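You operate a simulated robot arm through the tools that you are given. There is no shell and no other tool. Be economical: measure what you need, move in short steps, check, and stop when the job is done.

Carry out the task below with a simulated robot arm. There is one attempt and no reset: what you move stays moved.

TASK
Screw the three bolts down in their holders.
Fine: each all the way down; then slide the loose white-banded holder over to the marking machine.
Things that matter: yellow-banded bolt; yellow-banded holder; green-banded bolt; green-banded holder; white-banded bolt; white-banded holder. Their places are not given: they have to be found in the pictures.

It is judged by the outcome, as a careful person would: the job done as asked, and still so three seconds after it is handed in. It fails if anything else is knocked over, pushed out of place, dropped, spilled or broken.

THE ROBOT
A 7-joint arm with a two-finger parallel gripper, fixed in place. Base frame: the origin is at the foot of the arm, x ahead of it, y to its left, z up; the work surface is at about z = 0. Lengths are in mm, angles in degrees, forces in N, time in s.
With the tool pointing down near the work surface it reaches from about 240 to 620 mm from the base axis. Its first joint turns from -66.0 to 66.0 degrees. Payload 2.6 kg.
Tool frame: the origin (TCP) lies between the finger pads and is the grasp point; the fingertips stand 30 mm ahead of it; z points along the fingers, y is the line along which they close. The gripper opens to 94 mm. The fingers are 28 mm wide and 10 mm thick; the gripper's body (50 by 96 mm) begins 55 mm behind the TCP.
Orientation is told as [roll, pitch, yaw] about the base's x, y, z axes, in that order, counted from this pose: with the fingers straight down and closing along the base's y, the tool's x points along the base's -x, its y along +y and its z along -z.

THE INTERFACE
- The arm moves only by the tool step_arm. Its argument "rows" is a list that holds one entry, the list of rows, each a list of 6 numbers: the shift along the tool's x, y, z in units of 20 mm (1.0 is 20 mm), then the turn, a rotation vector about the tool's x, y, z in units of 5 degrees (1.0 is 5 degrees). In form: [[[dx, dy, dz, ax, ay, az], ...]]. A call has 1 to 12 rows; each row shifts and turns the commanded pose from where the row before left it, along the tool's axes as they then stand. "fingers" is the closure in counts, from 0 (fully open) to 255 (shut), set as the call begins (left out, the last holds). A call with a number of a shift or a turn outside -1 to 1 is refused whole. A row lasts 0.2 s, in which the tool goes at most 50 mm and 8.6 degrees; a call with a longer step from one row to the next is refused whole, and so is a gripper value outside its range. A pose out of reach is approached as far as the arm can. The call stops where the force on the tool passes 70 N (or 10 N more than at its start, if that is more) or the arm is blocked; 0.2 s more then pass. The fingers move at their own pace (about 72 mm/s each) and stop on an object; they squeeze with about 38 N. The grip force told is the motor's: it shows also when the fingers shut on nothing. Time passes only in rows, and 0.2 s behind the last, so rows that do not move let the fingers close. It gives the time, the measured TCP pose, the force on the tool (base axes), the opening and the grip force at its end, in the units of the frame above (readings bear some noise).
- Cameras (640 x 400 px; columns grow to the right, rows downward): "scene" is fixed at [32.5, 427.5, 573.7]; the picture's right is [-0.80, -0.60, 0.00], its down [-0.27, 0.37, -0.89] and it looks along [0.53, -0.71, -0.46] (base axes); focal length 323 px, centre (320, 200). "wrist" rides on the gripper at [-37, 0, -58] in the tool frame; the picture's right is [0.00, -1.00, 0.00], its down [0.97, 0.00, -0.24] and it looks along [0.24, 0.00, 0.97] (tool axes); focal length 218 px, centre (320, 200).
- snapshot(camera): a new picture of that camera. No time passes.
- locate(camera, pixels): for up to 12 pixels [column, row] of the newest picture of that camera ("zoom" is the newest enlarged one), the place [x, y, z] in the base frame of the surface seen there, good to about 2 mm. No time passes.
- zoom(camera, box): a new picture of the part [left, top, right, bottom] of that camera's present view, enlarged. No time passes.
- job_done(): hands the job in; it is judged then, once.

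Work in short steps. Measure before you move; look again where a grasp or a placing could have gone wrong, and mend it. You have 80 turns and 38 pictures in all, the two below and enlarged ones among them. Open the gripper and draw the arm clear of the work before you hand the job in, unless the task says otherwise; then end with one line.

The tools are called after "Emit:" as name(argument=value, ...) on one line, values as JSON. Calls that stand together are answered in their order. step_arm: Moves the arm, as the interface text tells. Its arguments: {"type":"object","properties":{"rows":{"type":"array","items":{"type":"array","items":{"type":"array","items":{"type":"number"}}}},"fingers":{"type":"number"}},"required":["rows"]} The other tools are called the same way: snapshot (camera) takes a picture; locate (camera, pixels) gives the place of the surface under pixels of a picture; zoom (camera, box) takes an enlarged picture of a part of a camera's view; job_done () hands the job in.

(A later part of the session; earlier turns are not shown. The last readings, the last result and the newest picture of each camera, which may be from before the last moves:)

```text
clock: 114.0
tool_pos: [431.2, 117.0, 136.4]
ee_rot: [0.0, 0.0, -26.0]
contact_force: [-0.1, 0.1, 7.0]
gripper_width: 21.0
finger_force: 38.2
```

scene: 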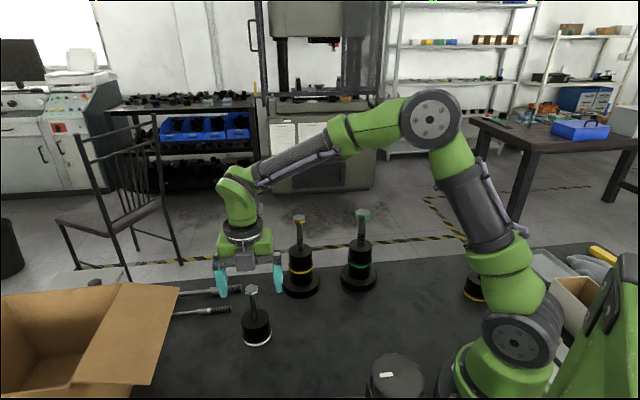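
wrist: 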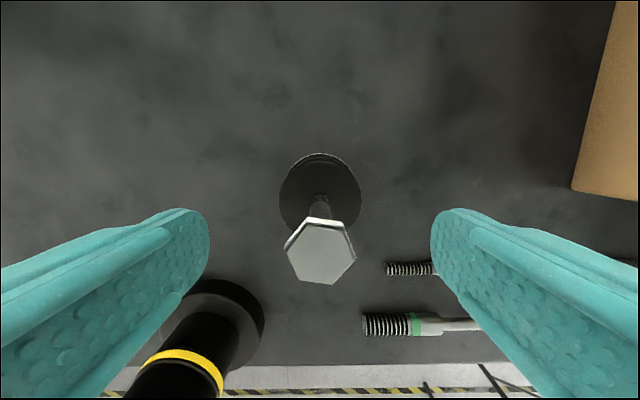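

Fz stays positive with no descent, so the white bolt is fully down. I release, rise, and go above the yellow bolt (452,-55).

Emit:
step_arm(rows=[[[0, 0, 0, 0, 0, 0], [0, 0, 0, 0, 0, 0], [0, 0, 0, 0, 0, 0], [0, 0, -1, 0, 0, 0], [0, 0, -1, 0, 0, 0], [0, 0, -1, 0, 0, 0], [0, 0, -1, 0, 0, 0], [0, 0, -1, 0, 0, 0], [0, 0, -1, 0, 0, 0], [0, 0, -1, 0, 0, 0], [0, 0, -1, 0, 0, 0], [0, 0, -1, 0, 0, 0]]], fingers=0)

Emit:
step_arm(rows=[[[0, 0, -1, 0, 0, -1], [0, 0, 0, 0, 0, -1], [0, 0, 0, 0, 0, -1], [0, 0, 0, 0, 0, -1], [0, 0, 0, 0, 0, -1], [0, 0, 0, 0, 0, -0.2]]])

Emit:
step_arm(rows=[[[-0.1, -1, 0, 0, 0, 0], [-0.1, -1, 0, 0, 0, 0], [-0.1, -1, 0, 0, 0, 0], [-0.1, -1, 0, 0, 0, 0], [-0.1, -1, 0, 0, 0, 0], [-0.1, -1, 0, 0, 0, 0], [-0.1, -1, 0, 0, 0, 0], [-0.1, -1, 0, 0, 0, 0], [-0.2, -0.6, 0, 0, 0, 0], [0, 0, 0, 0, 0, 0]]])

Emit:
snapshot(camera="wrist")

```text
clock: 116.6
tool_pos: [430.8, 116.4, 316.9]
ee_rot: [0.0, 0.0, -26.0]
contact_force: [-0.1, 0.3, 0.4]
gripper_width: 93.9
finger_force: 0.2
```

```text
clock: 118.0
tool_pos: [430.7, 119.1, 336.0]
ee_rot: [0.1, 0.0, 0.1]
contact_force: [0.9, 0.3, -0.1]
gripper_width: 94.1
finger_force: 0.0
```

```text
clock: 120.2
tool_pos: [451.2, -54.9, 337.1]
ee_rot: [0.0, 0.0, -0.1]
contact_force: [0.2, -0.7, 0.7]
gripper_width: 94.1
finger_force: 0.1
```

```text
13 pictures are left
```

wrist: 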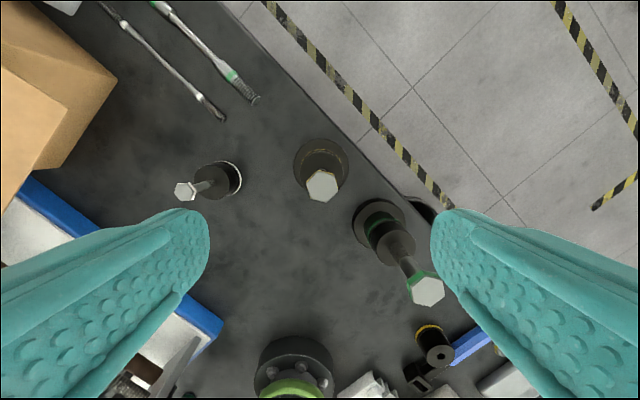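

Emit:
zoom(camera="wrist", box=[280, 130, 450, 310])

Emit:
locate(camera="wrist", pixels=[[321, 186], [425, 291], [318, 150], [400, 235]])

```text
2.22 times, centred on (365, 220) of wrist
```

zoom: 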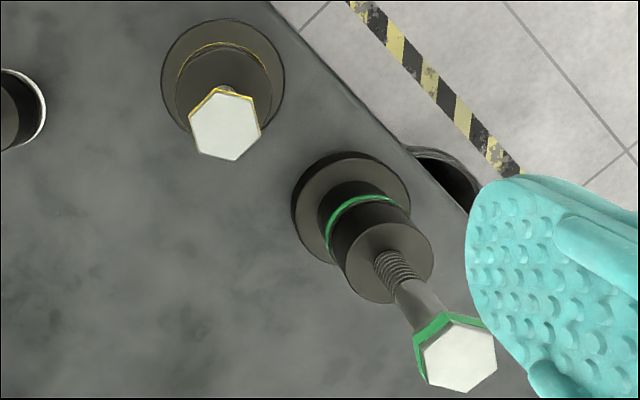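

```text
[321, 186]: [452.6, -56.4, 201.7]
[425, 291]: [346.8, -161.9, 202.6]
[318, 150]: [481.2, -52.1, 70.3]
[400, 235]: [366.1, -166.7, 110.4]
```

Yellow head centre ≈ (453.5,-57.3), flat normal ≈15° CCW. I shift there, turn to yaw 135, and descend to z ≈ 220.

Emit:
step_arm(rows=[[[-0.1, -0.12, 0, 0, 0, -1], [0, 0, 0, 0, 0, -1], [0, 0, 0, 0, 0, -1], [0, 0, 0, 0, 0, -1], [0, 0, 0, 0, 0, -1], [0, 0, 0, 0, 0, -1], [0, 0, 0, 0, 0, -1], [0, 0, 0, 0, 0, -1], [0, 0, 0, 0, 0, -1], [0, 0, 0, 0, 0, -1], [0, 0, 0, 0, 0, -1], [0, 0, 0, 0, 0, -1]]])

Emit:
step_arm(rows=[[[0, 0, 0, 0, 0, -1], [0, 0, 0, 0, 0, -1], [0, 0, 0, 0, 0, -1], [0, 0, 0, 0, 0, -1], [0, 0, 0, 0, 0, -1], [0, 0, 0, 0, 0, -1], [0, 0, 0, 0, 0, -1], [0, 0, 0, 0, 0, -1], [0, 0, 0, 0, 0, -1], [0, 0, 0, 0, 0, -1], [0, 0, 0, 0, 0, -1], [0, 0, 0, 0, 0, -1]]])

Emit:
step_arm(rows=[[[0, 0, 1, 0, 0, -1], [0, 0, 1, 0, 0, -1], [0, 0, 1, 0, 0, -1], [0, 0, 1, 0, 0, 0], [0, 0, 0.9, 0, 0, 0], [0, 0, 0.9, 0, 0, 0], [0, 0, 0, 0, 0, 0]]])

Emit:
snapshot(camera="wrist")

```text
clock: 122.8
tool_pos: [452.0, -57.7, 335.5]
ee_rot: [-0.1, 0.0, 60.1]
contact_force: [0.2, 0.3, -0.2]
gripper_width: 94.1
finger_force: 0.1
```

```text
clock: 125.4
tool_pos: [454.5, -56.4, 335.5]
ee_rot: [0.1, 0.1, 120.1]
contact_force: [0.1, -0.1, 0.0]
gripper_width: 93.9
finger_force: 0.1
```

```text
clock: 127.0
tool_pos: [454.2, -56.0, 219.4]
ee_rot: [0.0, 0.0, 135.1]
contact_force: [0.2, -0.7, 0.5]
gripper_width: 94.1
finger_force: 0.1
```

```text
11 pictures are left
```

wrist: 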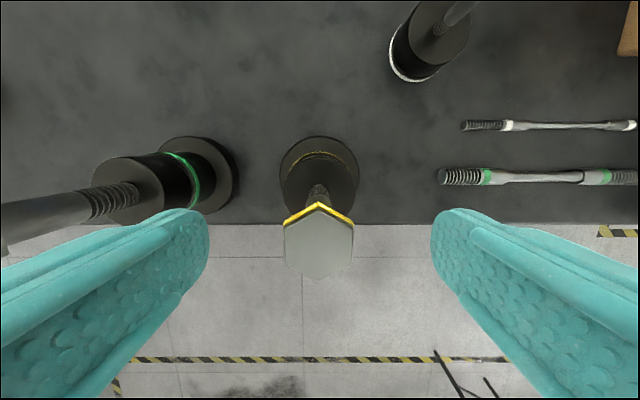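

Well aligned. I grip and turn the first 120°, checking Fz.

Emit:
step_arm(rows=[[[0, 0, 0, 0, 0, 0], [0, 0, 0, 0, 0, 0], [0, 0, 0, 0, 0, 0], [0, 0, 0, 0, 0, 0], [0, 0, 0, 0, 0, 0]]], fingers=255)

Emit:
step_arm(rows=[[[0, 0, 0.005, 0, 0, 1], [0, 0, 0.005, 0, 0, 1], [0, 0, 0.005, 0, 0, 1], [0, 0, 0.005, 0, 0, 1], [0, 0, 0.005, 0, 0, 1], [0, 0, 0.005, 0, 0, 1], [0, 0, 0.005, 0, 0, 1], [0, 0, 0.005, 0, 0, 1], [0, 0, 0.005, 0, 0, 1], [0, 0, 0.005, 0, 0, 1], [0, 0, 0.005, 0, 0, 1], [0, 0, 0.005, 0, 0, 1]]])

Emit:
step_arm(rows=[[[0, 0, 0.005, 0, 0, 1], [0, 0, 0.005, 0, 0, 1], [0, 0, 0.005, 0, 0, 1], [0, 0, 0.005, 0, 0, 1], [0, 0, 0.005, 0, 0, 1], [0, 0, 0.005, 0, 0, 1], [0, 0, 0.005, 0, 0, 1], [0, 0, 0.005, 0, 0, 1], [0, 0, 0.005, 0, 0, 1], [0, 0, 0.005, 0, 0, 1], [0, 0, 0.005, 0, 0, 1], [0, 0, 0.005, 0, 0, 1]]])

```text
clock: 128.2
tool_pos: [453.2, -57.4, 219.2]
ee_rot: [0.0, 0.1, 135.0]
contact_force: [-5.0, -2.6, 1.8]
gripper_width: 25.2
finger_force: 37.8
```

```text
clock: 130.8
tool_pos: [452.4, -56.5, 217.0]
ee_rot: [0.3, 0.1, 74.9]
contact_force: [-6.7, -7.6, -19.4]
gripper_width: 25.2
finger_force: 37.7
```

```text
clock: 133.4
tool_pos: [453.3, -57.8, 215.8]
ee_rot: [0.0, 0.1, 15.0]
contact_force: [-4.6, -4.0, -22.2]
gripper_width: 25.2
finger_force: 38.2
```

Clockwise is right here too (Fz −20, drawn down faster than my feed). I continue with more feed.

Emit:
step_arm(rows=[[[0, 0, 0.0075, 0, 0, 1], [0, 0, 0.0075, 0, 0, 1], [0, 0, 0.0075, 0, 0, 1], [0, 0, 0.0075, 0, 0, 1], [0, 0, 0.0075, 0, 0, 1], [0, 0, 0.0075, 0, 0, 1], [0, 0, 0.0075, 0, 0, 1], [0, 0, 0.0075, 0, 0, 1], [0, 0, 0.0075, 0, 0, 1], [0, 0, 0.0075, 0, 0, 1], [0, 0, 0.0075, 0, 0, 1], [0, 0, 0.0075, 0, 0, 1]]])

Emit:
step_arm(rows=[[[0, 0, 0.0075, 0, 0, 1], [0, 0, 0.0075, 0, 0, 1], [0, 0, 0.0075, 0, 0, 1], [0, 0, 0.0075, 0, 0, 1], [0, 0, 0.0075, 0, 0, 1], [0, 0, 0.0075, 0, 0, 1], [0, 0, 0.0075, 0, 0, 1], [0, 0, 0.0075, 0, 0, 1], [0, 0, 0.0075, 0, 0, 1], [0, 0, 0.0075, 0, 0, 1], [0, 0, 0.0075, 0, 0, 1], [0, 0, 0.0075, 0, 0, 1]]])

Emit:
step_arm(rows=[[[0, 0, 0, 0, 0, 0], [0, 0, 0, 0, 0, 0], [0, 0, 0, 0, 0, 0], [0, 0, 0, 0, 0, 0], [0, 0, 0, 0, 0, 0]]], fingers=0)

Emit:
snapshot(camera="scene")

Emit:
locate(camera="scene", pixels=[[299, 221], [300, 219], [298, 223], [362, 213], [252, 293]])

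```text
clock: 136.0
tool_pos: [452.0, -55.5, 213.9]
ee_rot: [-0.2, 0.3, -45.1]
contact_force: [-1.0, -1.0, -24.6]
gripper_width: 25.4
finger_force: 38.4
```

```text
clock: 138.6
tool_pos: [452.8, -56.3, 215.0]
ee_rot: [-0.2, 0.0, -105.2]
contact_force: [-0.2, 0.8, -23.2]
gripper_width: 25.3
finger_force: 38.0
```

```text
clock: 139.8
tool_pos: [452.8, -56.7, 214.0]
ee_rot: [0.1, 0.0, -105.1]
contact_force: [-0.4, -0.2, 0.3]
gripper_width: 93.9
finger_force: 0.1
```

```text
10 pictures are left
```

scene: 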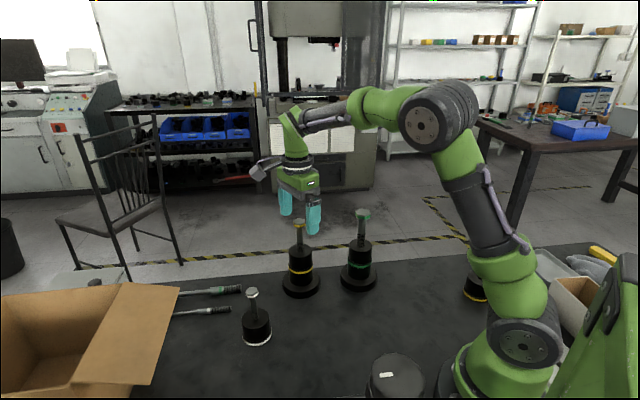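

```text
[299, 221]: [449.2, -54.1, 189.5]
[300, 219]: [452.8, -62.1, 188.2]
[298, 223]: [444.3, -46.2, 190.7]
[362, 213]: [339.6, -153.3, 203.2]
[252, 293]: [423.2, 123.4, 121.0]
```

Yellow top went 202→≈190 in 240° (≈18 mm/turn). I return 240°, lower to z ≈ 208, and do another 240° with feed 0.0125/row.

Emit:
step_arm(rows=[[[0, 0, 0, 0, 0, -1], [0, 0, 0, 0, 0, -1], [0, 0, 0, 0, 0, -1], [0, 0, 0, 0, 0, -1], [0, 0, 0, 0, 0, -1], [0, 0, 0, 0, 0, -1], [0, 0, 0, 0, 0, -1], [0, 0, 0, 0, 0, -1], [0, 0, 0, 0, 0, -1], [0, 0, 0, 0, 0, -1], [0, 0, 0, 0, 0, -1], [0, 0, 0, 0, 0, -1]]])

Emit:
step_arm(rows=[[[0, 0, 0, 0, 0, -1], [0, 0, 0, 0, 0, -1], [0, 0, 0, 0, 0, -1], [0, 0, 0, 0, 0, -1], [0, 0, 0, 0, 0, -1], [0, 0, 0, 0, 0, -1], [0, 0, 0, 0, 0, -1], [0, 0, 0, 0, 0, -1], [0, 0, 0, 0, 0, -1], [0, 0, 0, 0, 0, -1], [0, 0, 0, 0, 0, -1], [0, 0, 0, 0, 0, -1]]])

Emit:
step_arm(rows=[[[0, 0, 0, 0, 0, -1], [0, 0, 0, 0, 0, -1], [0, 0, 0, 0, 0, -1], [0, 0, 0, 0, 0, -1], [0, 0, 0, 0, 0, -1], [0, 0, 0, 0, 0, -1], [0, 0, 0, 0, 0, -1], [0, 0, 0, 0, 0, -1], [0, 0, 0, 0, 0, -1], [0, 0, 0, 0, 0, -1], [0, 0, 0, 0, 0, -1], [0, 0, 0, 0, 0, -1]]])

Emit:
step_arm(rows=[[[0, 0, 0, 0, 0, -1], [0, 0, 0, 0, 0, -1], [0, 0, 0, 0, 0, -1], [0, 0, 0, 0, 0, -1], [0, 0, 0, 0, 0, -1], [0, 0, 0, 0, 0, -1], [0, 0, 0, 0, 0, -1], [0, 0, 0, 0, 0, -1], [0, 0, 0, 0, 0, -1], [0, 0, 0, 0, 0, -1], [0, 0, 0, 0, 0, -1], [0, 0, 0.3, 0, 0, -1]]])

Emit:
step_arm(rows=[[[0, 0, 0, 0, 0, 0], [0, 0, 0, 0, 0, 0], [0, 0, 0, 0, 0, 0], [0, 0, 0, 0, 0, 0], [0, 0, 0, 0, 0, 0]]], fingers=255)

Emit:
step_arm(rows=[[[0, 0, 0.0125, 0, 0, 1], [0, 0, 0.0125, 0, 0, 1], [0, 0, 0.0125, 0, 0, 1], [0, 0, 0.0125, 0, 0, 1], [0, 0, 0.0125, 0, 0, 1], [0, 0, 0.0125, 0, 0, 1], [0, 0, 0.0125, 0, 0, 1], [0, 0, 0.0125, 0, 0, 1], [0, 0, 0.0125, 0, 0, 1], [0, 0, 0.0125, 0, 0, 1], [0, 0, 0.0125, 0, 0, 1], [0, 0, 0.0125, 0, 0, 1]]])

Emit:
step_arm(rows=[[[0, 0, 0.0125, 0, 0, 1], [0, 0, 0.0125, 0, 0, 1], [0, 0, 0.0125, 0, 0, 1], [0, 0, 0.0125, 0, 0, 1], [0, 0, 0.0125, 0, 0, 1], [0, 0, 0.0125, 0, 0, 1], [0, 0, 0.0125, 0, 0, 1], [0, 0, 0.0125, 0, 0, 1], [0, 0, 0.0125, 0, 0, 1], [0, 0, 0.0125, 0, 0, 1], [0, 0, 0.0125, 0, 0, 1], [0, 0, 0.0125, 0, 0, 1]]])

```text
clock: 142.4
tool_pos: [453.7, -56.5, 214.4]
ee_rot: [0.0, 0.0, -44.9]
contact_force: [-1.4, -0.2, 0.1]
gripper_width: 94.4
finger_force: 0.0
```

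```text
clock: 145.0
tool_pos: [452.5, -57.5, 215.3]
ee_rot: [0.0, -0.1, 15.1]
contact_force: [0.0, -0.7, 0.2]
gripper_width: 94.1
finger_force: 0.0
```

```text
clock: 147.6
tool_pos: [453.2, -58.0, 215.2]
ee_rot: [0.0, 0.0, 75.1]
contact_force: [0.8, 0.2, 0.8]
gripper_width: 94.0
finger_force: 0.1
```

```text
clock: 150.2
tool_pos: [452.8, -56.7, 208.4]
ee_rot: [0.0, 0.0, 135.1]
contact_force: [0.4, 0.5, 0.1]
gripper_width: 93.9
finger_force: 0.1
```

```text
clock: 151.4
tool_pos: [452.6, -57.2, 208.2]
ee_rot: [0.0, 0.0, 135.1]
contact_force: [-5.7, -2.2, 2.3]
gripper_width: 25.3
finger_force: 38.5
```

```text
clock: 154.0
tool_pos: [452.6, -57.0, 205.2]
ee_rot: [0.1, -0.1, 74.9]
contact_force: [-18.8, -5.6, -0.9]
gripper_width: 25.3
finger_force: 38.0
```

```text
clock: 156.6
tool_pos: [452.6, -57.5, 203.3]
ee_rot: [0.1, 0.2, 14.9]
contact_force: [-21.8, -3.9, -3.0]
gripper_width: 25.4
finger_force: 38.4
```

Feed matches (Fz ≈ −3). I continue 120° further.

Emit:
step_arm(rows=[[[0, 0, 0.0125, 0, 0, 1], [0, 0, 0.0125, 0, 0, 1], [0, 0, 0.0125, 0, 0, 1], [0, 0, 0.0125, 0, 0, 1], [0, 0, 0.0125, 0, 0, 1], [0, 0, 0.0125, 0, 0, 1], [0, 0, 0.0125, 0, 0, 1], [0, 0, 0.0125, 0, 0, 1], [0, 0, 0.0125, 0, 0, 1], [0, 0, 0.0125, 0, 0, 1], [0, 0, 0.0125, 0, 0, 1], [0, 0, 0.0125, 0, 0, 1]]])

Emit:
step_arm(rows=[[[0, 0, 0.0125, 0, 0, 1], [0, 0, 0.0125, 0, 0, 1], [0, 0, 0.0125, 0, 0, 1], [0, 0, 0.0125, 0, 0, 1], [0, 0, 0.0125, 0, 0, 1], [0, 0, 0.0125, 0, 0, 1], [0, 0, 0.0125, 0, 0, 1], [0, 0, 0.0125, 0, 0, 1], [0, 0, 0.0125, 0, 0, 1], [0, 0, 0.0125, 0, 0, 1], [0, 0, 0.0125, 0, 0, 1], [0, 0, 0.0125, 0, 0, 1]]])

Emit:
locate(camera="scene", pixels=[[299, 240], [301, 251]])

```text
clock: 159.2
tool_pos: [453.5, -54.7, 200.5]
ee_rot: [0.0, 0.3, -45.1]
contact_force: [-17.8, -0.3, -5.7]
gripper_width: 25.5
finger_force: 37.6
```

```text
clock: 161.8
tool_pos: [453.5, -57.6, 197.7]
ee_rot: [-0.3, -0.1, -105.2]
contact_force: [-30.9, -5.5, 10.9]
gripper_width: 28.8
finger_force: 38.4
```

```text
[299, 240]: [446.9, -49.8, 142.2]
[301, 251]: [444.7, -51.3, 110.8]
```

At the end the fingers slipped towards the corners (28.8 mm, Fz +11): yellow has stopped. I release, lift, and look.

Emit:
step_arm(rows=[[[0, 0, 0, 0, 0, 0], [0, 0, 0, 0, 0, 0], [0, 0, 0, 0, 0, 0], [0, 0, 0, 0, 0, 0], [0, 0, -1, 0, 0, 0], [0, 0, -1, 0, 0, 0], [0, 0, -1, 0, 0, 0], [0, 0, 0, 0, 0, 0]]], fingers=0)

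Emit:
zoom(camera="scene", box=[230, 205, 390, 350])

Emit:
locate(camera="zoom", pixels=[[290, 66], [286, 62], [296, 70], [128, 245], [126, 242], [420, 22]])

```text
clock: 163.6
tool_pos: [453.5, -56.7, 259.0]
ee_rot: [0.0, 0.0, -105.0]
contact_force: [-0.6, 0.4, 0.7]
gripper_width: 93.9
finger_force: 0.0
```

```text
2.76 times, centred on (310, 278) of scene
```

zoom: 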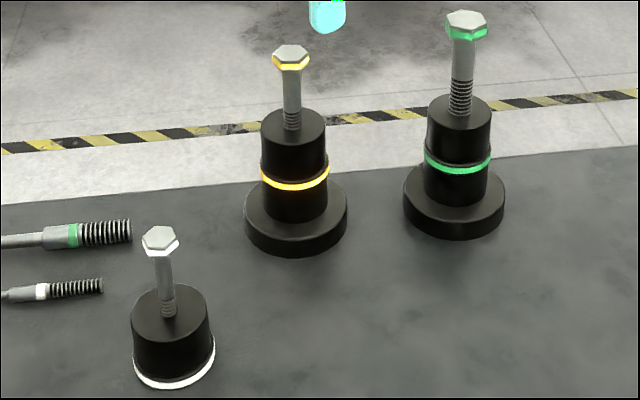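

```text
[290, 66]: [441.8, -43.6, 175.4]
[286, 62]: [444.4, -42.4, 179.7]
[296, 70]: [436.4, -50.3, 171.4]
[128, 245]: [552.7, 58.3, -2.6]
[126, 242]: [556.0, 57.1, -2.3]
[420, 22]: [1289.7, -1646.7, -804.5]
```

Emit:
locate(camera="zoom", pixels=[[290, 54], [284, 52], [297, 53], [159, 240], [160, 235], [465, 20], [292, 122], [291, 108]])

Emit:
zoom(camera="scene", box=[285, 215, 317, 260])

```text
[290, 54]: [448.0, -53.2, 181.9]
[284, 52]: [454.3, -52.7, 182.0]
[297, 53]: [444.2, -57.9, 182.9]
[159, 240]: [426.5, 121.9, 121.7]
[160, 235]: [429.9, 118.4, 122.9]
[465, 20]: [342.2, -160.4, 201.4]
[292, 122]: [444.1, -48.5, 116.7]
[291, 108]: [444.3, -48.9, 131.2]
```

```text
8.89 times, centred on (301, 238) of scene
```

zoom: 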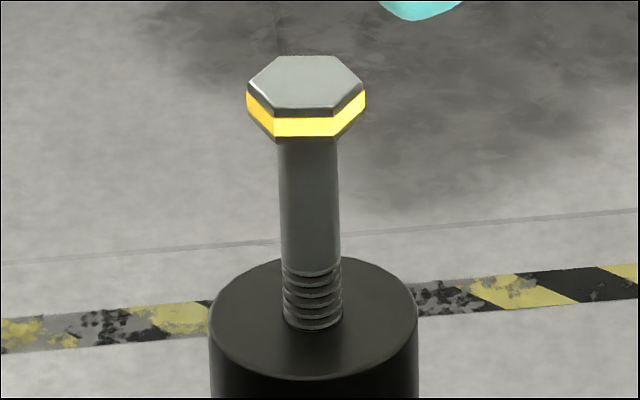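

Yellow top 182 (20 mm down, ~454° turned). I confirm with an aligned regrip at yaw −79 and a further 60° turn.

Emit:
step_arm(rows=[[[0, 0, 1, 0, 0, -1], [0, 0, 1, 0, 0, -1], [0, 0, 0.9, 0, 0, -1], [0, 0, 0, 0, 0, -1], [0, 0, 0, 0, 0, -1], [0, 0, 0, 0, 0, -0.2], [0, 0, 0, 0, 0, 0]]])

Emit:
step_arm(rows=[[[0, 0, 0, 0, 0, 0], [0, 0, 0, 0, 0, 0], [0, 0, 0, 0, 0, 0], [0, 0, 0, 0, 0, 0], [0, 0, 0, 0, 0, 0]]], fingers=255)

Emit:
step_arm(rows=[[[0, 0, 0, 0, 0, 1], [0, 0, 0, 0, 0, 1], [0, 0, 0, 0, 0, 1], [0, 0, 0, 0, 0, 0]]])

Emit:
step_arm(rows=[[[0, 0, 0, 0, 0, 1], [0, 0, 0, 0, 0, 1], [0, 0, 0, 0, 0, 1], [0, 0, 0, 0, 0, 0]]])

```text
clock: 165.2
tool_pos: [454.2, -56.9, 200.6]
ee_rot: [0.0, 0.0, -79.0]
contact_force: [0.4, 0.1, 0.9]
gripper_width: 94.0
finger_force: 0.2
```

```text
clock: 166.4
tool_pos: [452.9, -57.0, 200.0]
ee_rot: [-0.2, 0.0, -79.1]
contact_force: [-15.9, -2.2, 3.6]
gripper_width: 25.4
finger_force: 38.3
```

```text
clock: 167.4
tool_pos: [452.2, -57.1, 200.4]
ee_rot: [-0.1, -0.1, -94.3]
contact_force: [-19.0, -8.0, 3.1]
gripper_width: 26.8
finger_force: 37.6
```

```text
clock: 168.4
tool_pos: [453.0, -55.4, 200.6]
ee_rot: [-0.1, 0.1, -109.1]
contact_force: [-19.5, 0.9, 2.7]
gripper_width: 28.4
finger_force: 37.9
```

The fingers slip over the held head: yellow is bottomed. I release, lift, turn to yaw 0 and go above the green bolt (347,-165).

Emit:
step_arm(rows=[[[0, 0, 0, 0, 0, 0], [0, 0, 0, 0, 0, 0], [0, 0, 0, 0, 0, 0], [0, 0, 0, 0, 0, 0], [0, 0, -1, 0, 0, 0], [0, 0, -1, 0, 0, 0], [0, 0, -1, 0, 0, 0], [0, 0, -1, 0, 0, 0], [0, 0, -1, 0, 0, 0], [0, 0, -1, 0, 0, 0], [0, 0, -0.5, 0, 0, 0]]], fingers=0)

Emit:
step_arm(rows=[[[0, 0, 0, 0, 0, -1], [0, 0, 0, 0, 0, -1], [0, 0, 0, 0, 0, -1], [0, 0, 0, 0, 0, -1], [0, 0, 0, 0, 0, -1], [0, 0, 0, 0, 0, -1], [0, 0, 0, 0, 0, -1], [0, 0, 0, 0, 0, -1], [0, 0, 0, 0, 0, -1], [0, 0, 0, 0, 0, -1], [0, 0, 0, 0, 0, -1], [0, 0, 0, 0, 0, -1]]])

Emit:
step_arm(rows=[[[0, 0, 0, 0, 0, -1], [0, 0, 0, 0, 0, -1], [0, 0, 0, 0, 0, -1], [0, 0, 0, 0, 0, -1], [0, 0, 0, 0, 0, -1], [0, 0, 0, 0, 0, -1], [0, 0, 0, 0, 0, -1], [0, 0, 0, 0, 0, -1], [0, 0, 0, 0, 0, -1], [0, 0, 0, 0, 0, -0.8]]])

Emit:
step_arm(rows=[[[0.9, -0.9, 0, 0, 0, 0], [0.9, -0.9, 0, 0, 0, 0], [0.9, -0.9, 0, 0, 0, 0], [0.9, -0.9, 0, 0, 0, 0], [0.9, -0.9, 0, 0, 0, 0], [0.8, -0.9, 0, 0, 0, 0], [0, 0, 0, 0, 0, 0]]])

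Emit:
zoom(camera="wrist", box=[270, 130, 370, 230])

Emit:
locate(camera="zoom", pixels=[[320, 200], [320, 260], [320, 140]])

```text
clock: 170.8
tool_pos: [453.2, -57.4, 330.7]
ee_rot: [0.0, 0.0, -109.1]
contact_force: [-1.3, 0.4, 0.5]
gripper_width: 94.0
finger_force: 0.1
```

```text
clock: 173.4
tool_pos: [453.8, -56.8, 331.0]
ee_rot: [0.0, 0.0, -48.9]
contact_force: [0.1, -0.3, -0.8]
gripper_width: 93.8
finger_force: 0.0
```

```text
clock: 175.6
tool_pos: [454.0, -56.2, 331.1]
ee_rot: [0.0, 0.0, 0.2]
contact_force: [0.1, -1.5, 0.2]
gripper_width: 93.8
finger_force: 0.2
```

```text
clock: 177.2
tool_pos: [346.7, -165.2, 330.7]
ee_rot: [0.0, 0.0, -0.1]
contact_force: [-0.6, 0.3, -0.3]
gripper_width: 93.9
finger_force: 0.0
```

```text
4.00 times, centred on (320, 180) of wrist
```

zoom: 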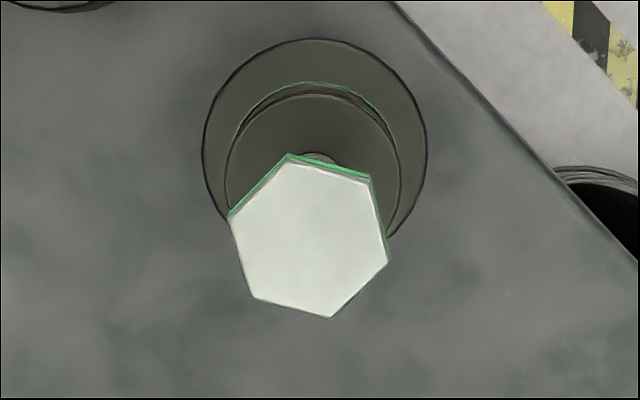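

```text
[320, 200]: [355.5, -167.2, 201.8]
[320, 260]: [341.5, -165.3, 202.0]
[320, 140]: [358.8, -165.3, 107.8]
```

Green head centre ≈ (347,-163), flat at 14°. I move there, turn to yaw 74, descend to z ≈ 220, grip, and turn 240° with feed.

Emit:
step_arm(rows=[[[0, 0.105, 0, 0, 0, -1], [0, 0, 0, 0, 0, -1], [0, 0, 0, 0, 0, -1], [0, 0, 0, 0, 0, -1], [0, 0, 0, 0, 0, -1], [0, 0, 0, 0, 0, -1], [0, 0, 0, 0, 0, -1], [0, 0, 0, 0, 0, -1], [0, 0, 0, 0, 0, -1], [0, 0, 0, 0, 0, -1], [0, 0, 0, 0, 0, -1], [0, 0, 0, 0, 0, -1]]])

Emit:
step_arm(rows=[[[0, 0, 0.9, 0, 0, -1], [0, 0, 0.9, 0, 0, -1], [0, 0, 0.9, 0, 0, -0.8], [0, 0, 0.9, 0, 0, 0], [0, 0, 1, 0, 0, 0], [0, 0, 0.9, 0, 0, 0], [0, 0, 0, 0, 0, 0]]])

Emit:
step_arm(rows=[[[0, 0, 0, 0, 0, 0], [0, 0, 0, 0, 0, 0], [0, 0, 0, 0, 0, 0], [0, 0, 0, 0, 0, 0], [0, 0, 0, 0, 0, 0]]], fingers=255)

Emit:
step_arm(rows=[[[0, 0, 0.0125, 0, 0, 1], [0, 0, 0.0125, 0, 0, 1], [0, 0, 0.0125, 0, 0, 1], [0, 0, 0.0125, 0, 0, 1], [0, 0, 0.0125, 0, 0, 1], [0, 0, 0.0125, 0, 0, 1], [0, 0, 0.0125, 0, 0, 1], [0, 0, 0.0125, 0, 0, 1], [0, 0, 0.0125, 0, 0, 1], [0, 0, 0.0125, 0, 0, 1], [0, 0, 0.0125, 0, 0, 1], [0, 0, 0.0125, 0, 0, 1]]])

```text
clock: 179.8
tool_pos: [346.6, -162.1, 331.0]
ee_rot: [0.0, 0.0, 60.0]
contact_force: [0.8, -0.6, 0.3]
gripper_width: 94.0
finger_force: 0.1
```

```text
clock: 181.4
tool_pos: [347.9, -162.6, 220.8]
ee_rot: [0.1, 0.0, 74.0]
contact_force: [-0.5, 0.2, -0.1]
gripper_width: 94.2
finger_force: 0.0
```

```text
clock: 182.6
tool_pos: [347.8, -162.2, 220.6]
ee_rot: [0.0, 0.0, 74.1]
contact_force: [-2.0, 0.9, 0.1]
gripper_width: 31.5
finger_force: 38.0
```

```text
clock: 185.2
tool_pos: [347.3, -161.9, 219.1]
ee_rot: [0.0, -0.1, 13.9]
contact_force: [-8.1, -0.7, 0.6]
gripper_width: 31.5
finger_force: 38.1
```

Fz ≈ 0, so the feed fits. I continue to −166°.

Emit:
step_arm(rows=[[[0, 0, 0.0125, 0, 0, 1], [0, 0, 0.0125, 0, 0, 1], [0, 0, 0.0125, 0, 0, 1], [0, 0, 0.0125, 0, 0, 1], [0, 0, 0.0125, 0, 0, 1], [0, 0, 0.0125, 0, 0, 1], [0, 0, 0.0125, 0, 0, 1], [0, 0, 0.0125, 0, 0, 1], [0, 0, 0.0125, 0, 0, 1], [0, 0, 0.0125, 0, 0, 1], [0, 0, 0.0125, 0, 0, 1], [0, 0, 0.0125, 0, 0, 1]]])

Emit:
step_arm(rows=[[[0, 0, 0.0125, 0, 0, 1], [0, 0, 0.0125, 0, 0, 1], [0, 0, 0.0125, 0, 0, 1], [0, 0, 0.0125, 0, 0, 1], [0, 0, 0.0125, 0, 0, 1], [0, 0, 0.0125, 0, 0, 1], [0, 0, 0.0125, 0, 0, 1], [0, 0, 0.0125, 0, 0, 1], [0, 0, 0.0125, 0, 0, 1], [0, 0, 0.0125, 0, 0, 1], [0, 0, 0.0125, 0, 0, 1], [0, 0, 0.0125, 0, 0, 1]]])

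Emit:
step_arm(rows=[[[0, 0, 0.0125, 0, 0, 1], [0, 0, 0.0125, 0, 0, 1], [0, 0, 0.0125, 0, 0, 1], [0, 0, 0.0125, 0, 0, 1], [0, 0, 0.0125, 0, 0, 1], [0, 0, 0.0125, 0, 0, 1], [0, 0, 0.0125, 0, 0, 1], [0, 0, 0.0125, 0, 0, 1], [0, 0, 0.0125, 0, 0, 1], [0, 0, 0.0125, 0, 0, 1], [0, 0, 0.0125, 0, 0, 1], [0, 0, 0.0125, 0, 0, 1]]])

Emit:
step_arm(rows=[[[0, 0, 0, 0, 0, 0], [0, 0, 0, 0, 0, 0], [0, 0, 0, 0, 0, 0], [0, 0, 0, 0, 0, 0], [0, 0, 0, 0, 0, 0]]], fingers=0)

Emit:
snapshot(camera="scene")

Emit:
locate(camera="scene", pixels=[[361, 218], [363, 216], [360, 220], [362, 214]])

```text
clock: 187.8
tool_pos: [346.8, -162.8, 215.6]
ee_rot: [-0.1, 0.0, -46.1]
contact_force: [-11.2, -4.5, -6.6]
gripper_width: 31.3
finger_force: 37.9
```

```text
clock: 190.4
tool_pos: [347.1, -162.3, 213.0]
ee_rot: [-0.3, 0.0, -106.1]
contact_force: [-17.0, -9.5, -9.5]
gripper_width: 31.5
finger_force: 38.2
```

```text
clock: 193.0
tool_pos: [347.1, -162.4, 212.2]
ee_rot: [0.1, -0.2, -166.1]
contact_force: [-18.3, -6.2, -6.9]
gripper_width: 31.7
finger_force: 38.5
```

```text
clock: 194.2
tool_pos: [347.5, -162.4, 211.6]
ee_rot: [0.0, 0.0, -166.0]
contact_force: [0.0, 0.3, 0.2]
gripper_width: 94.0
finger_force: 0.0
```

```text
6 pictures are left
```

scene: 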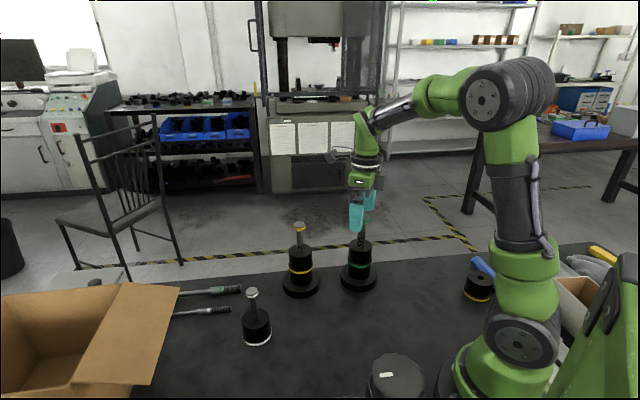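

```text
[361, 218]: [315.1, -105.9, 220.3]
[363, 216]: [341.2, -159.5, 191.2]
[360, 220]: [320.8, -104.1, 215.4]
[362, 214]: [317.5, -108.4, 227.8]
```

Green went to ≈191. I return 240°, lower 3 mm, and turn until it stops.

Emit:
step_arm(rows=[[[0, 0, 0, 0, 0, -1], [0, 0, 0, 0, 0, -1], [0, 0, 0, 0, 0, -1], [0, 0, 0, 0, 0, -1], [0, 0, 0, 0, 0, -1], [0, 0, 0, 0, 0, -1], [0, 0, 0, 0, 0, -1], [0, 0, 0, 0, 0, -1], [0, 0, 0, 0, 0, -1], [0, 0, 0, 0, 0, -1], [0, 0, 0, 0, 0, -1], [0, 0, 0, 0, 0, -1]]])

Emit:
step_arm(rows=[[[0, 0, 0, 0, 0, -1], [0, 0, 0, 0, 0, -1], [0, 0, 0, 0, 0, -1], [0, 0, 0, 0, 0, -1], [0, 0, 0, 0, 0, -1], [0, 0, 0, 0, 0, -1], [0, 0, 0, 0, 0, -1], [0, 0, 0, 0, 0, -1], [0, 0, 0, 0, 0, -1], [0, 0, 0, 0, 0, -1], [0, 0, 0, 0, 0, -1], [0, 0, 0, 0, 0, -1]]])

Emit:
step_arm(rows=[[[0, 0, 0, 0, 0, -1], [0, 0, 0, 0, 0, -1], [0, 0, 0, 0, 0, -1], [0, 0, 0, 0, 0, -1], [0, 0, 0, 0, 0, -1], [0, 0, 0, 0, 0, -1], [0, 0, 0, 0, 0, -1], [0, 0, 0, 0, 0, -1], [0, 0, 0, 0, 0, -1], [0, 0, 0, 0, 0, -1], [0, 0, 0, 0, 0, -1], [0, 0, 0, 0, 0, -1]]])

Emit:
step_arm(rows=[[[0, 0, 0, 0, 0, -1], [0, 0, 0, 0, 0, -1], [0, 0, 0, 0, 0, -1], [0, 0, 0, 0, 0, -1], [0, 0, 0, 0, 0, -1], [0, 0, 0, 0, 0, -1], [0, 0, 0, 0, 0, -1], [0, 0, 0, 0, 0, -1], [0, 0, 0, 0, 0, -1], [0, 0, 0, 0, 0, -1], [0, 0, 0, 0, 0, -1], [0, 0, 0.15, 0, 0, -1]]])

Emit:
step_arm(rows=[[[0, 0, 0, 0, 0, 0], [0, 0, 0, 0, 0, 0], [0, 0, 0, 0, 0, 0], [0, 0, 0, 0, 0, 0], [0, 0, 0, 0, 0, 0]]], fingers=255)

Emit:
step_arm(rows=[[[0, 0, 0.0125, 0, 0, 1], [0, 0, 0.0125, 0, 0, 1], [0, 0, 0.0125, 0, 0, 1], [0, 0, 0.0125, 0, 0, 1], [0, 0, 0.0125, 0, 0, 1], [0, 0, 0.0125, 0, 0, 1], [0, 0, 0.0125, 0, 0, 1], [0, 0, 0.0125, 0, 0, 1], [0, 0, 0.0125, 0, 0, 1], [0, 0, 0.0125, 0, 0, 1], [0, 0, 0.0125, 0, 0, 1], [0, 0, 0.0125, 0, 0, 1]]])

Emit:
step_arm(rows=[[[0, 0, 0.0125, 0, 0, 1], [0, 0, 0.0125, 0, 0, 1], [0, 0, 0.0125, 0, 0, 1], [0, 0, 0.0125, 0, 0, 1], [0, 0, 0.0125, 0, 0, 1], [0, 0, 0.0125, 0, 0, 1], [0, 0, 0.0125, 0, 0, 1], [0, 0, 0.0125, 0, 0, 1], [0, 0, 0.0125, 0, 0, 1], [0, 0, 0.0125, 0, 0, 1], [0, 0, 0.0125, 0, 0, 1], [0, 0, 0.0125, 0, 0, 1]]])

Emit:
step_arm(rows=[[[0, 0, 0.0125, 0, 0, 1], [0, 0, 0.0125, 0, 0, 1], [0, 0, 0.0125, 0, 0, 1], [0, 0, 0.0125, 0, 0, 1], [0, 0, 0.0125, 0, 0, 1], [0, 0, 0.0125, 0, 0, 1], [0, 0, 0.0125, 0, 0, 1], [0, 0, 0.0125, 0, 0, 1], [0, 0, 0.0125, 0, 0, 1], [0, 0, 0.0125, 0, 0, 1], [0, 0, 0.0125, 0, 0, 1], [0, 0, 0.0125, 0, 0, 1]]])

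Emit:
step_arm(rows=[[[0, 0, 0.0125, 0, 0, 1], [0, 0, 0.0125, 0, 0, 1], [0, 0, 0.0125, 0, 0, 1], [0, 0, 0.0125, 0, 0, 1]]])

```text
clock: 196.8
tool_pos: [348.1, -161.9, 211.5]
ee_rot: [0.0, -0.1, -105.9]
contact_force: [-0.5, -0.4, -0.1]
gripper_width: 94.1
finger_force: 0.0
```

```text
clock: 199.4
tool_pos: [346.6, -162.7, 211.8]
ee_rot: [0.0, -0.1, -46.0]
contact_force: [0.3, 0.3, -0.6]
gripper_width: 94.3
finger_force: 0.0
```

```text
clock: 202.0
tool_pos: [347.1, -163.8, 211.6]
ee_rot: [0.0, 0.1, 14.1]
contact_force: [-0.2, -0.4, 0.5]
gripper_width: 93.9
finger_force: 0.1
```

```text
clock: 204.6
tool_pos: [348.0, -162.9, 208.7]
ee_rot: [0.0, -0.1, 74.3]
contact_force: [-0.5, -0.6, 0.7]
gripper_width: 93.9
finger_force: 0.1
```

```text
clock: 205.8
tool_pos: [346.6, -161.6, 207.6]
ee_rot: [0.2, 0.0, 73.9]
contact_force: [-15.0, 5.1, 4.5]
gripper_width: 31.4
finger_force: 38.2
```

```text
clock: 208.4
tool_pos: [347.2, -162.5, 205.0]
ee_rot: [0.0, 0.0, 14.0]
contact_force: [-7.7, 4.0, 0.1]
gripper_width: 31.6
finger_force: 38.4
```

```text
clock: 211.0
tool_pos: [347.1, -163.0, 202.7]
ee_rot: [-0.1, 0.0, -46.1]
contact_force: [0.7, -7.0, -9.1]
gripper_width: 31.6
finger_force: 38.2
```

```text
clock: 213.6
tool_pos: [345.3, -163.1, 200.8]
ee_rot: [-0.2, -0.1, -106.2]
contact_force: [-10.4, -13.6, -16.5]
gripper_width: 31.7
finger_force: 38.0
```

```text
clock: 214.6
tool_pos: [346.5, -162.9, 198.8]
ee_rot: [-0.2, -0.2, -126.2]
contact_force: [-15.2, -12.9, -12.5]
gripper_width: 31.2
finger_force: 38.0
```

Still turning. I continue another 60°.

Emit:
step_arm(rows=[[[0, 0, 0.0125, 0, 0, 1], [0, 0, 0.0125, 0, 0, 1], [0, 0, 0.0125, 0, 0, 1], [0, 0, 0.0125, 0, 0, 1], [0, 0, 0.0125, 0, 0, 1], [0, 0, 0.0125, 0, 0, 1], [0, 0, 0.0125, 0, 0, 1], [0, 0, 0.0125, 0, 0, 1]]])

Emit:
step_arm(rows=[[[0, 0, 0.01, 0, 0, 1], [0, 0, 0.01, 0, 0, 1], [0, 0, 0.01, 0, 0, 1], [0, 0, 0.01, 0, 0, 1]]])

```text
clock: 216.4
tool_pos: [349.0, -163.3, 199.1]
ee_rot: [0.2, 0.2, -166.0]
contact_force: [-11.6, 1.0, 10.8]
gripper_width: 32.5
finger_force: 37.5
```

```text
clock: 217.4
tool_pos: [348.0, -162.2, 198.5]
ee_rot: [0.0, 0.2, 173.8]
contact_force: [5.5, -1.6, 8.3]
gripper_width: 34.5
finger_force: 37.6
```

Green is slipping at its stop now too (465° total, like yellow's 454°). I release, lift, turn back, and travel to look at the machine on the left.

Emit:
step_arm(rows=[[[0, 0, 0, 0, 0, 0], [0, 0, 0, 0, 0, 0], [0, 0, 0, 0, 0, 0], [0, 0, 0, 0, 0, 0], [0, 0, -1, 0, 0, 0], [0, 0, -1, 0, 0, 0], [0, 0, -1, 0, 0, 0], [0, 0, -1, 0, 0, 0], [0, 0, -1, 0, 0, 0], [0, 0, -1, 0, 0, 0], [0, 0, -1, 0, 0, 0], [0, 0, -1, 0, 0, 0]]], fingers=0)

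Emit:
step_arm(rows=[[[0, 0, 0, 0, 0, -1], [0, 0, 0, 0, 0, -1], [0, 0, 0, 0, 0, -1], [0, 0, 0, 0, 0, -1], [0, 0, 0, 0, 0, -1], [0, 0, 0, 0, 0, -1], [0, 0, 0, 0, 0, -1], [0, 0, 0, 0, 0, -1], [0, 0, 0, 0, 0, -1], [0, 0, 0, 0, 0, -1], [0, 0, 0, 0, 0, -1], [0, 0, 0, 0, 0, -1]]])

Emit:
step_arm(rows=[[[0, 0, 0, 0, 0, -1], [0, 0, 0, 0, 0, -1], [0, 0, 0, 0, 0, -1], [0, 0, 0, 0, 0, -1], [0, 0, 0, 0, 0, -1], [0, 0, 0, 0, 0, -1], [0, 0, 0, 0, 0, -1], [0, 0, 0, 0, 0, -1], [0, 0, 0, 0, 0, -1], [0, 0, 0, 0, 0, -1], [0, 0, 0, 0, 0, -1], [0, 0, 0, 0, 0, -1]]])

Emit:
step_arm(rows=[[[0, 0, 0, 0, 0, -1], [0, 0, 0, 0, 0, -1], [0, 0, 0, 0, 0, -1], [0, 0, 0, 0, 0, -1], [0, 0, 0, 0, 0, -1], [0, 0, 0, 0, 0, -1], [0, 0, 0, 0, 0, -1], [0, 0, 0, 0, 0, -1], [0, 0, 0, 0, 0, -1], [0, 0, 0, 0, 0, -1], [0, 0, 0, 0, 0, -1], [0, 0, 0, 0, 0, -1]]])

Emit:
step_arm(rows=[[[0, 1, 0, 0, 0, -1], [0, 1, 0, 0, 0, -0.24], [0, 1, 0, 0, 0, 0], [0, 1, 0, 0, 0, 0], [0, 1, 0, 0, 0, 0], [0, 1, 0, 0, 0, 0], [0, 1, 0, 0, 0, 0], [0, 1, 0, 0, 0, 0], [0, 1, 0, 0, 0, 0], [0, 1, 0, 0, 0, 0], [0, 1, 0, 0, 0, 0]]])

Emit:
step_arm(rows=[[[0.2, 1, 0, 0, 0, 0], [0.2, 1, 0, 0, 0, 0], [0.2, 1, 0, 0, 0, 0], [0.2, 1, 0, 0, 0, 0], [0.2, 1, 0, 0, 0, 0], [0.2, 1, 0, 0, 0, 0], [0.2, 1, 0, 0, 0, 0], [0.2, 1, 0, 0, 0, 0], [0, 0, 0, 0, 0, 0]]])

Emit:
snapshot(camera="wrist")

```text
clock: 220.0
tool_pos: [347.6, -161.4, 357.5]
ee_rot: [0.0, 0.0, 174.1]
contact_force: [0.3, 0.7, -0.3]
gripper_width: 93.7
finger_force: 0.1
```

```text
clock: 222.6
tool_pos: [346.2, -163.5, 358.4]
ee_rot: [0.0, 0.0, -125.9]
contact_force: [-0.7, -0.7, 0.4]
gripper_width: 93.8
finger_force: 0.1
```

```text
clock: 225.2
tool_pos: [347.0, -163.1, 358.3]
ee_rot: [0.0, -0.1, -65.8]
contact_force: [-0.1, -0.6, -1.0]
gripper_width: 94.0
finger_force: 0.2
```

```text
clock: 227.8
tool_pos: [348.1, -161.9, 359.6]
ee_rot: [0.0, 0.1, -6.0]
contact_force: [-0.2, -0.2, 0.0]
gripper_width: 94.1
finger_force: 0.2
```

```text
clock: 230.2
tool_pos: [349.7, 57.4, 357.8]
ee_rot: [0.0, 0.1, 0.2]
contact_force: [-0.2, -0.5, -0.1]
gripper_width: 94.2
finger_force: 0.0
```

```text
clock: 232.2
tool_pos: [316.7, 217.1, 358.9]
ee_rot: [0.0, 0.0, 0.2]
contact_force: [-1.5, 1.0, -0.6]
gripper_width: 94.0
finger_force: 0.1
```

```text
5 pictures are left
```

wrist: 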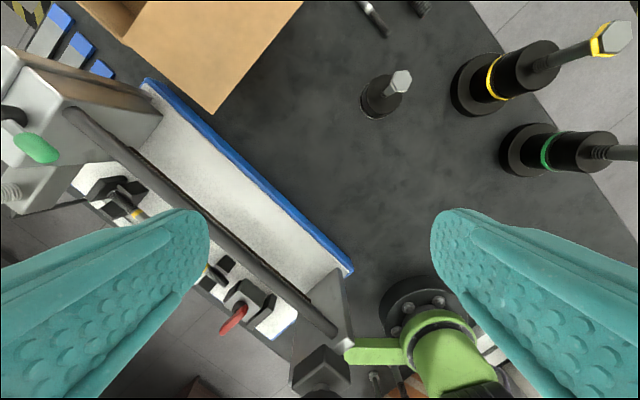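

Emit:
locate(camera="wrist", pixels=[[150, 85], [250, 175], [345, 270], [200, 165], [270, 235], [310, 270], [165, 140], [225, 160], [290, 265], [375, 105], [250, 250], [340, 240]])

Emit:
zoom(camera="wrist", box=[60, 60, 380, 370])

```text
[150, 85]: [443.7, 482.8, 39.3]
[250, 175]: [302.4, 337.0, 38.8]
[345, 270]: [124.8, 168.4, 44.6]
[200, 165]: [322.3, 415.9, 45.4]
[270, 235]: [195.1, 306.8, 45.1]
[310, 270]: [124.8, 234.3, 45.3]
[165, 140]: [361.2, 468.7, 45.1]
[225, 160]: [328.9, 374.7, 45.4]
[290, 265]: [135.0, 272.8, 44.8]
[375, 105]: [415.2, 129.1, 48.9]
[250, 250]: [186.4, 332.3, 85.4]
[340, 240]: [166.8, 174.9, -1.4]
```

```text
1.29 times, centred on (220, 215) of wrist
```

zoom: 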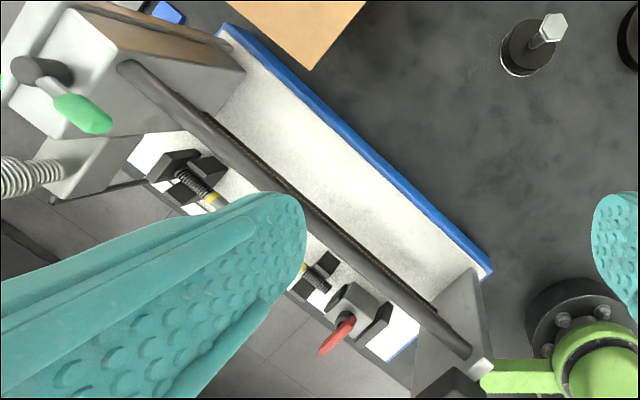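

The machine's bed (top z ≈45) has a blue front edge on the line x−y ≈ −37, at 45° to the base axes. I'll grip the white bolt's shank low (tips just above the holder top) with the fingers closing along the travel direction (yaw 45), and slide the holder squarely to that edge.

Emit:
step_arm(rows=[[[-0.95, -0.83, 0, 0, 0, 0], [-0.95, -0.83, 0, 0, 0, 0], [-0.95, -0.83, 0, 0, 0, 0], [-0.95, -0.83, 0, 0, 0, 0], [-0.95, -0.83, 0, 0, 0, 0], [-0.95, -0.83, 0, 0, 0, 0], [0, 0, 0, 0, 0, 0], [0, 0, 0, 0, 0, 0]]])

Emit:
step_arm(rows=[[[0, 0, 1, 0, 0, -1], [0, 0, 1, 0, 0, -1], [0, 0, 1, 0, 0, -1], [0, 0, 1, 0, 0, -1], [0, 0, 1, 0, 0, -1], [0, 0, 1, 0, 0, -1], [0, 0, 1, 0, 0, -1], [0, 0, 1, 0, 0, -1], [0, 0, 1, 0, 0, -1], [0, 0, 0, 0, 0, 0]]])

Emit:
snapshot(camera="wrist")

```text
clock: 234.0
tool_pos: [430.9, 119.3, 358.5]
ee_rot: [0.0, -0.1, 0.2]
contact_force: [0.0, 0.5, -0.2]
gripper_width: 94.1
finger_force: 0.1
```

```text
clock: 236.2
tool_pos: [429.8, 117.2, 177.6]
ee_rot: [0.0, 0.0, 45.3]
contact_force: [0.6, 0.4, -0.2]
gripper_width: 94.2
finger_force: 0.1
```

```text
3 pictures are left
```

wrist: 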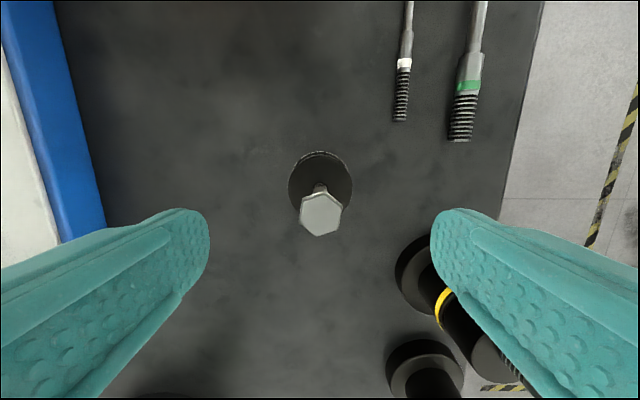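

Centred. I measure the blue edge's outer side from here and the holder's rim.

Emit:
locate(camera="wrist", pixels=[[101, 210], [95, 180], [80, 110], [60, 30], [106, 210], [100, 180], [90, 200], [292, 190], [349, 190], [320, 157], [303, 215], [40, 100]])

Emit:
step_arm(rows=[[[0, 0, 1, 0, 0, 0], [0, 0, 1, 0, 0, 0], [0, 0, 1, 0, 0, 0], [0, 0, 1, 0, 0, 0], [0, 0, 0.5, 0, 0, 0], [0, 0, 0.23, 0, 0, 0], [0, 0, 0, 0, 0, 0]]])

Emit:
step_arm(rows=[[[0, 0, 0, 0, 0, 0], [0, 0, 0, 0, 0, 0], [0, 0, 0, 0, 0, 0], [0, 0, 0, 0, 0, 0], [0, 0, 0, 0, 0, 0]]], fingers=255)

```text
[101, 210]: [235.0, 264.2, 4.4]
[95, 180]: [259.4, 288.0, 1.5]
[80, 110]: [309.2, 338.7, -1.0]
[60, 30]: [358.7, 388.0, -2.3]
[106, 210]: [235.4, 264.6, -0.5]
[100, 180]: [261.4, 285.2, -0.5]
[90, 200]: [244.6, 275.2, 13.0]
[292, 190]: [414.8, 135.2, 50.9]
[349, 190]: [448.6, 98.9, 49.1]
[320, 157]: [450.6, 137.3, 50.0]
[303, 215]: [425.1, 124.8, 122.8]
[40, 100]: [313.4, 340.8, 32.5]
```

```text
clock: 237.8
tool_pos: [431.1, 118.9, 83.0]
ee_rot: [0.0, 0.0, 45.2]
contact_force: [0.4, 0.2, -0.1]
gripper_width: 94.2
finger_force: 0.0
```

```text
clock: 239.0
tool_pos: [430.8, 117.3, 84.0]
ee_rot: [0.0, -0.1, 45.1]
contact_force: [0.0, -1.1, 0.8]
gripper_width: 22.8
finger_force: 37.9
```

The fingers also bear on the head (22.8 mm). I turn 30° clockwise first, so nothing is loosened, then slide slowly towards (310,280).

Emit:
step_arm(rows=[[[0, 0, 0, 0, 0, 1], [0, 0, 0, 0, 0, 1], [0, 0, 0, 0, 0, 1], [0, 0, 0, 0, 0, 1], [0, 0, 0, 0, 0, 1], [0, 0, 0, 0, 0, 1], [0, 0, 0, 0, 0, 0]]])

Emit:
step_arm(rows=[[[0.156, 0.391, 0, 0, 0, 0], [0.156, 0.391, 0, 0, 0, 0], [0.156, 0.391, 0, 0, 0, 0], [0.156, 0.391, 0, 0, 0, 0], [0.156, 0.391, 0, 0, 0, 0], [0.156, 0.391, 0, 0, 0, 0]]])

```text
clock: 240.6
tool_pos: [430.4, 118.8, 83.1]
ee_rot: [0.0, -0.1, 15.2]
contact_force: [0.3, -0.2, 1.3]
gripper_width: 21.1
finger_force: 38.1
```

```text
clock: 242.0
tool_pos: [400.6, 157.9, 83.7]
ee_rot: [0.0, -0.1, 15.2]
contact_force: [3.0, -3.6, 5.4]
gripper_width: 21.3
finger_force: 37.6
```

Sliding well, forces are small. I continue the remaining 18 rows.

Emit:
step_arm(rows=[[[0.156, 0.391, 0, 0, 0, 0], [0.156, 0.391, 0, 0, 0, 0], [0.156, 0.391, 0, 0, 0, 0], [0.156, 0.391, 0, 0, 0, 0], [0.156, 0.391, 0, 0, 0, 0], [0.156, 0.391, 0, 0, 0, 0], [0.156, 0.391, 0, 0, 0, 0], [0.156, 0.391, 0, 0, 0, 0]]])

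Emit:
step_arm(rows=[[[0.156, 0.391, 0, 0, 0, 0], [0.156, 0.391, 0, 0, 0, 0], [0.156, 0.391, 0, 0, 0, 0], [0.156, 0.391, 0, 0, 0, 0], [0.156, 0.391, 0, 0, 0, 0], [0.156, 0.391, 0, 0, 0, 0], [0.156, 0.391, 0, 0, 0, 0], [0.156, 0.391, 0, 0, 0, 0], [0.156, 0.391, 0, 0, 0, 0], [0.156, 0.391, 0, 0, 0, 0], [0, 0, 0, 0, 0, 0]]])

Emit:
snapshot(camera="wrist")

```text
clock: 243.8
tool_pos: [360.7, 212.4, 84.0]
ee_rot: [0.0, 0.1, 15.2]
contact_force: [1.5, -2.6, 4.3]
gripper_width: 21.3
finger_force: 37.8
```

```text
clock: 246.2
tool_pos: [310.4, 277.5, 84.1]
ee_rot: [0.1, 0.0, 15.2]
contact_force: [7.2, -9.1, 12.7]
gripper_width: 21.4
finger_force: 37.8
```

```text
2 pictures are left
```

wrist: 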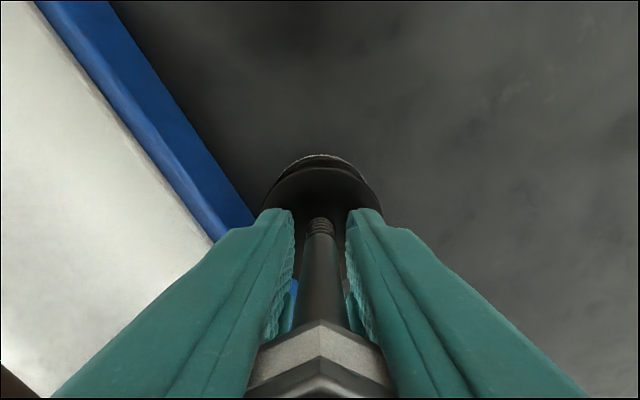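

Emit:
locate(camera="wrist", pixels=[[253, 212], [245, 200], [230, 180], [264, 195], [262, 205], [283, 162], [275, 175], [256, 200], [320, 157], [378, 195], [225, 215], [250, 190]])

Emit:
zoom(camera="scene", box=[180, 250, 440, 400])

```text
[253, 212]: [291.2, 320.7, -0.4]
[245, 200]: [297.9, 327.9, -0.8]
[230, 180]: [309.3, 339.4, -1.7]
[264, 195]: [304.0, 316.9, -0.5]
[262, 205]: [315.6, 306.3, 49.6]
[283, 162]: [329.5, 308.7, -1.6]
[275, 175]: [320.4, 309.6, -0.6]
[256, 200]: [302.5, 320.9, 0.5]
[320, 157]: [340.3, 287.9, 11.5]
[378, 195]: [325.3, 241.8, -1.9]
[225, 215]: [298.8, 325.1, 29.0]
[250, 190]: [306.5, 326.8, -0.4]
```

```text
2.46 times, centred on (310, 325) of scene
```

zoom: 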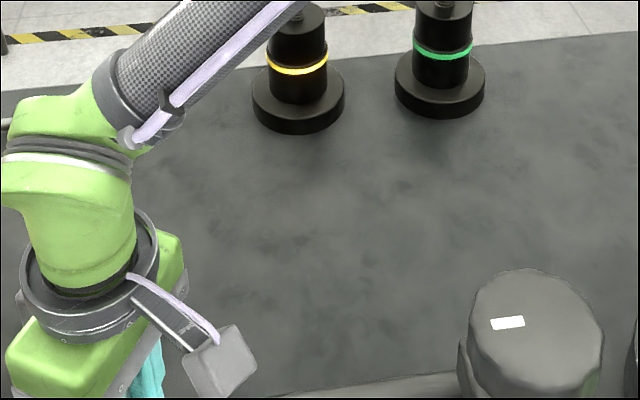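

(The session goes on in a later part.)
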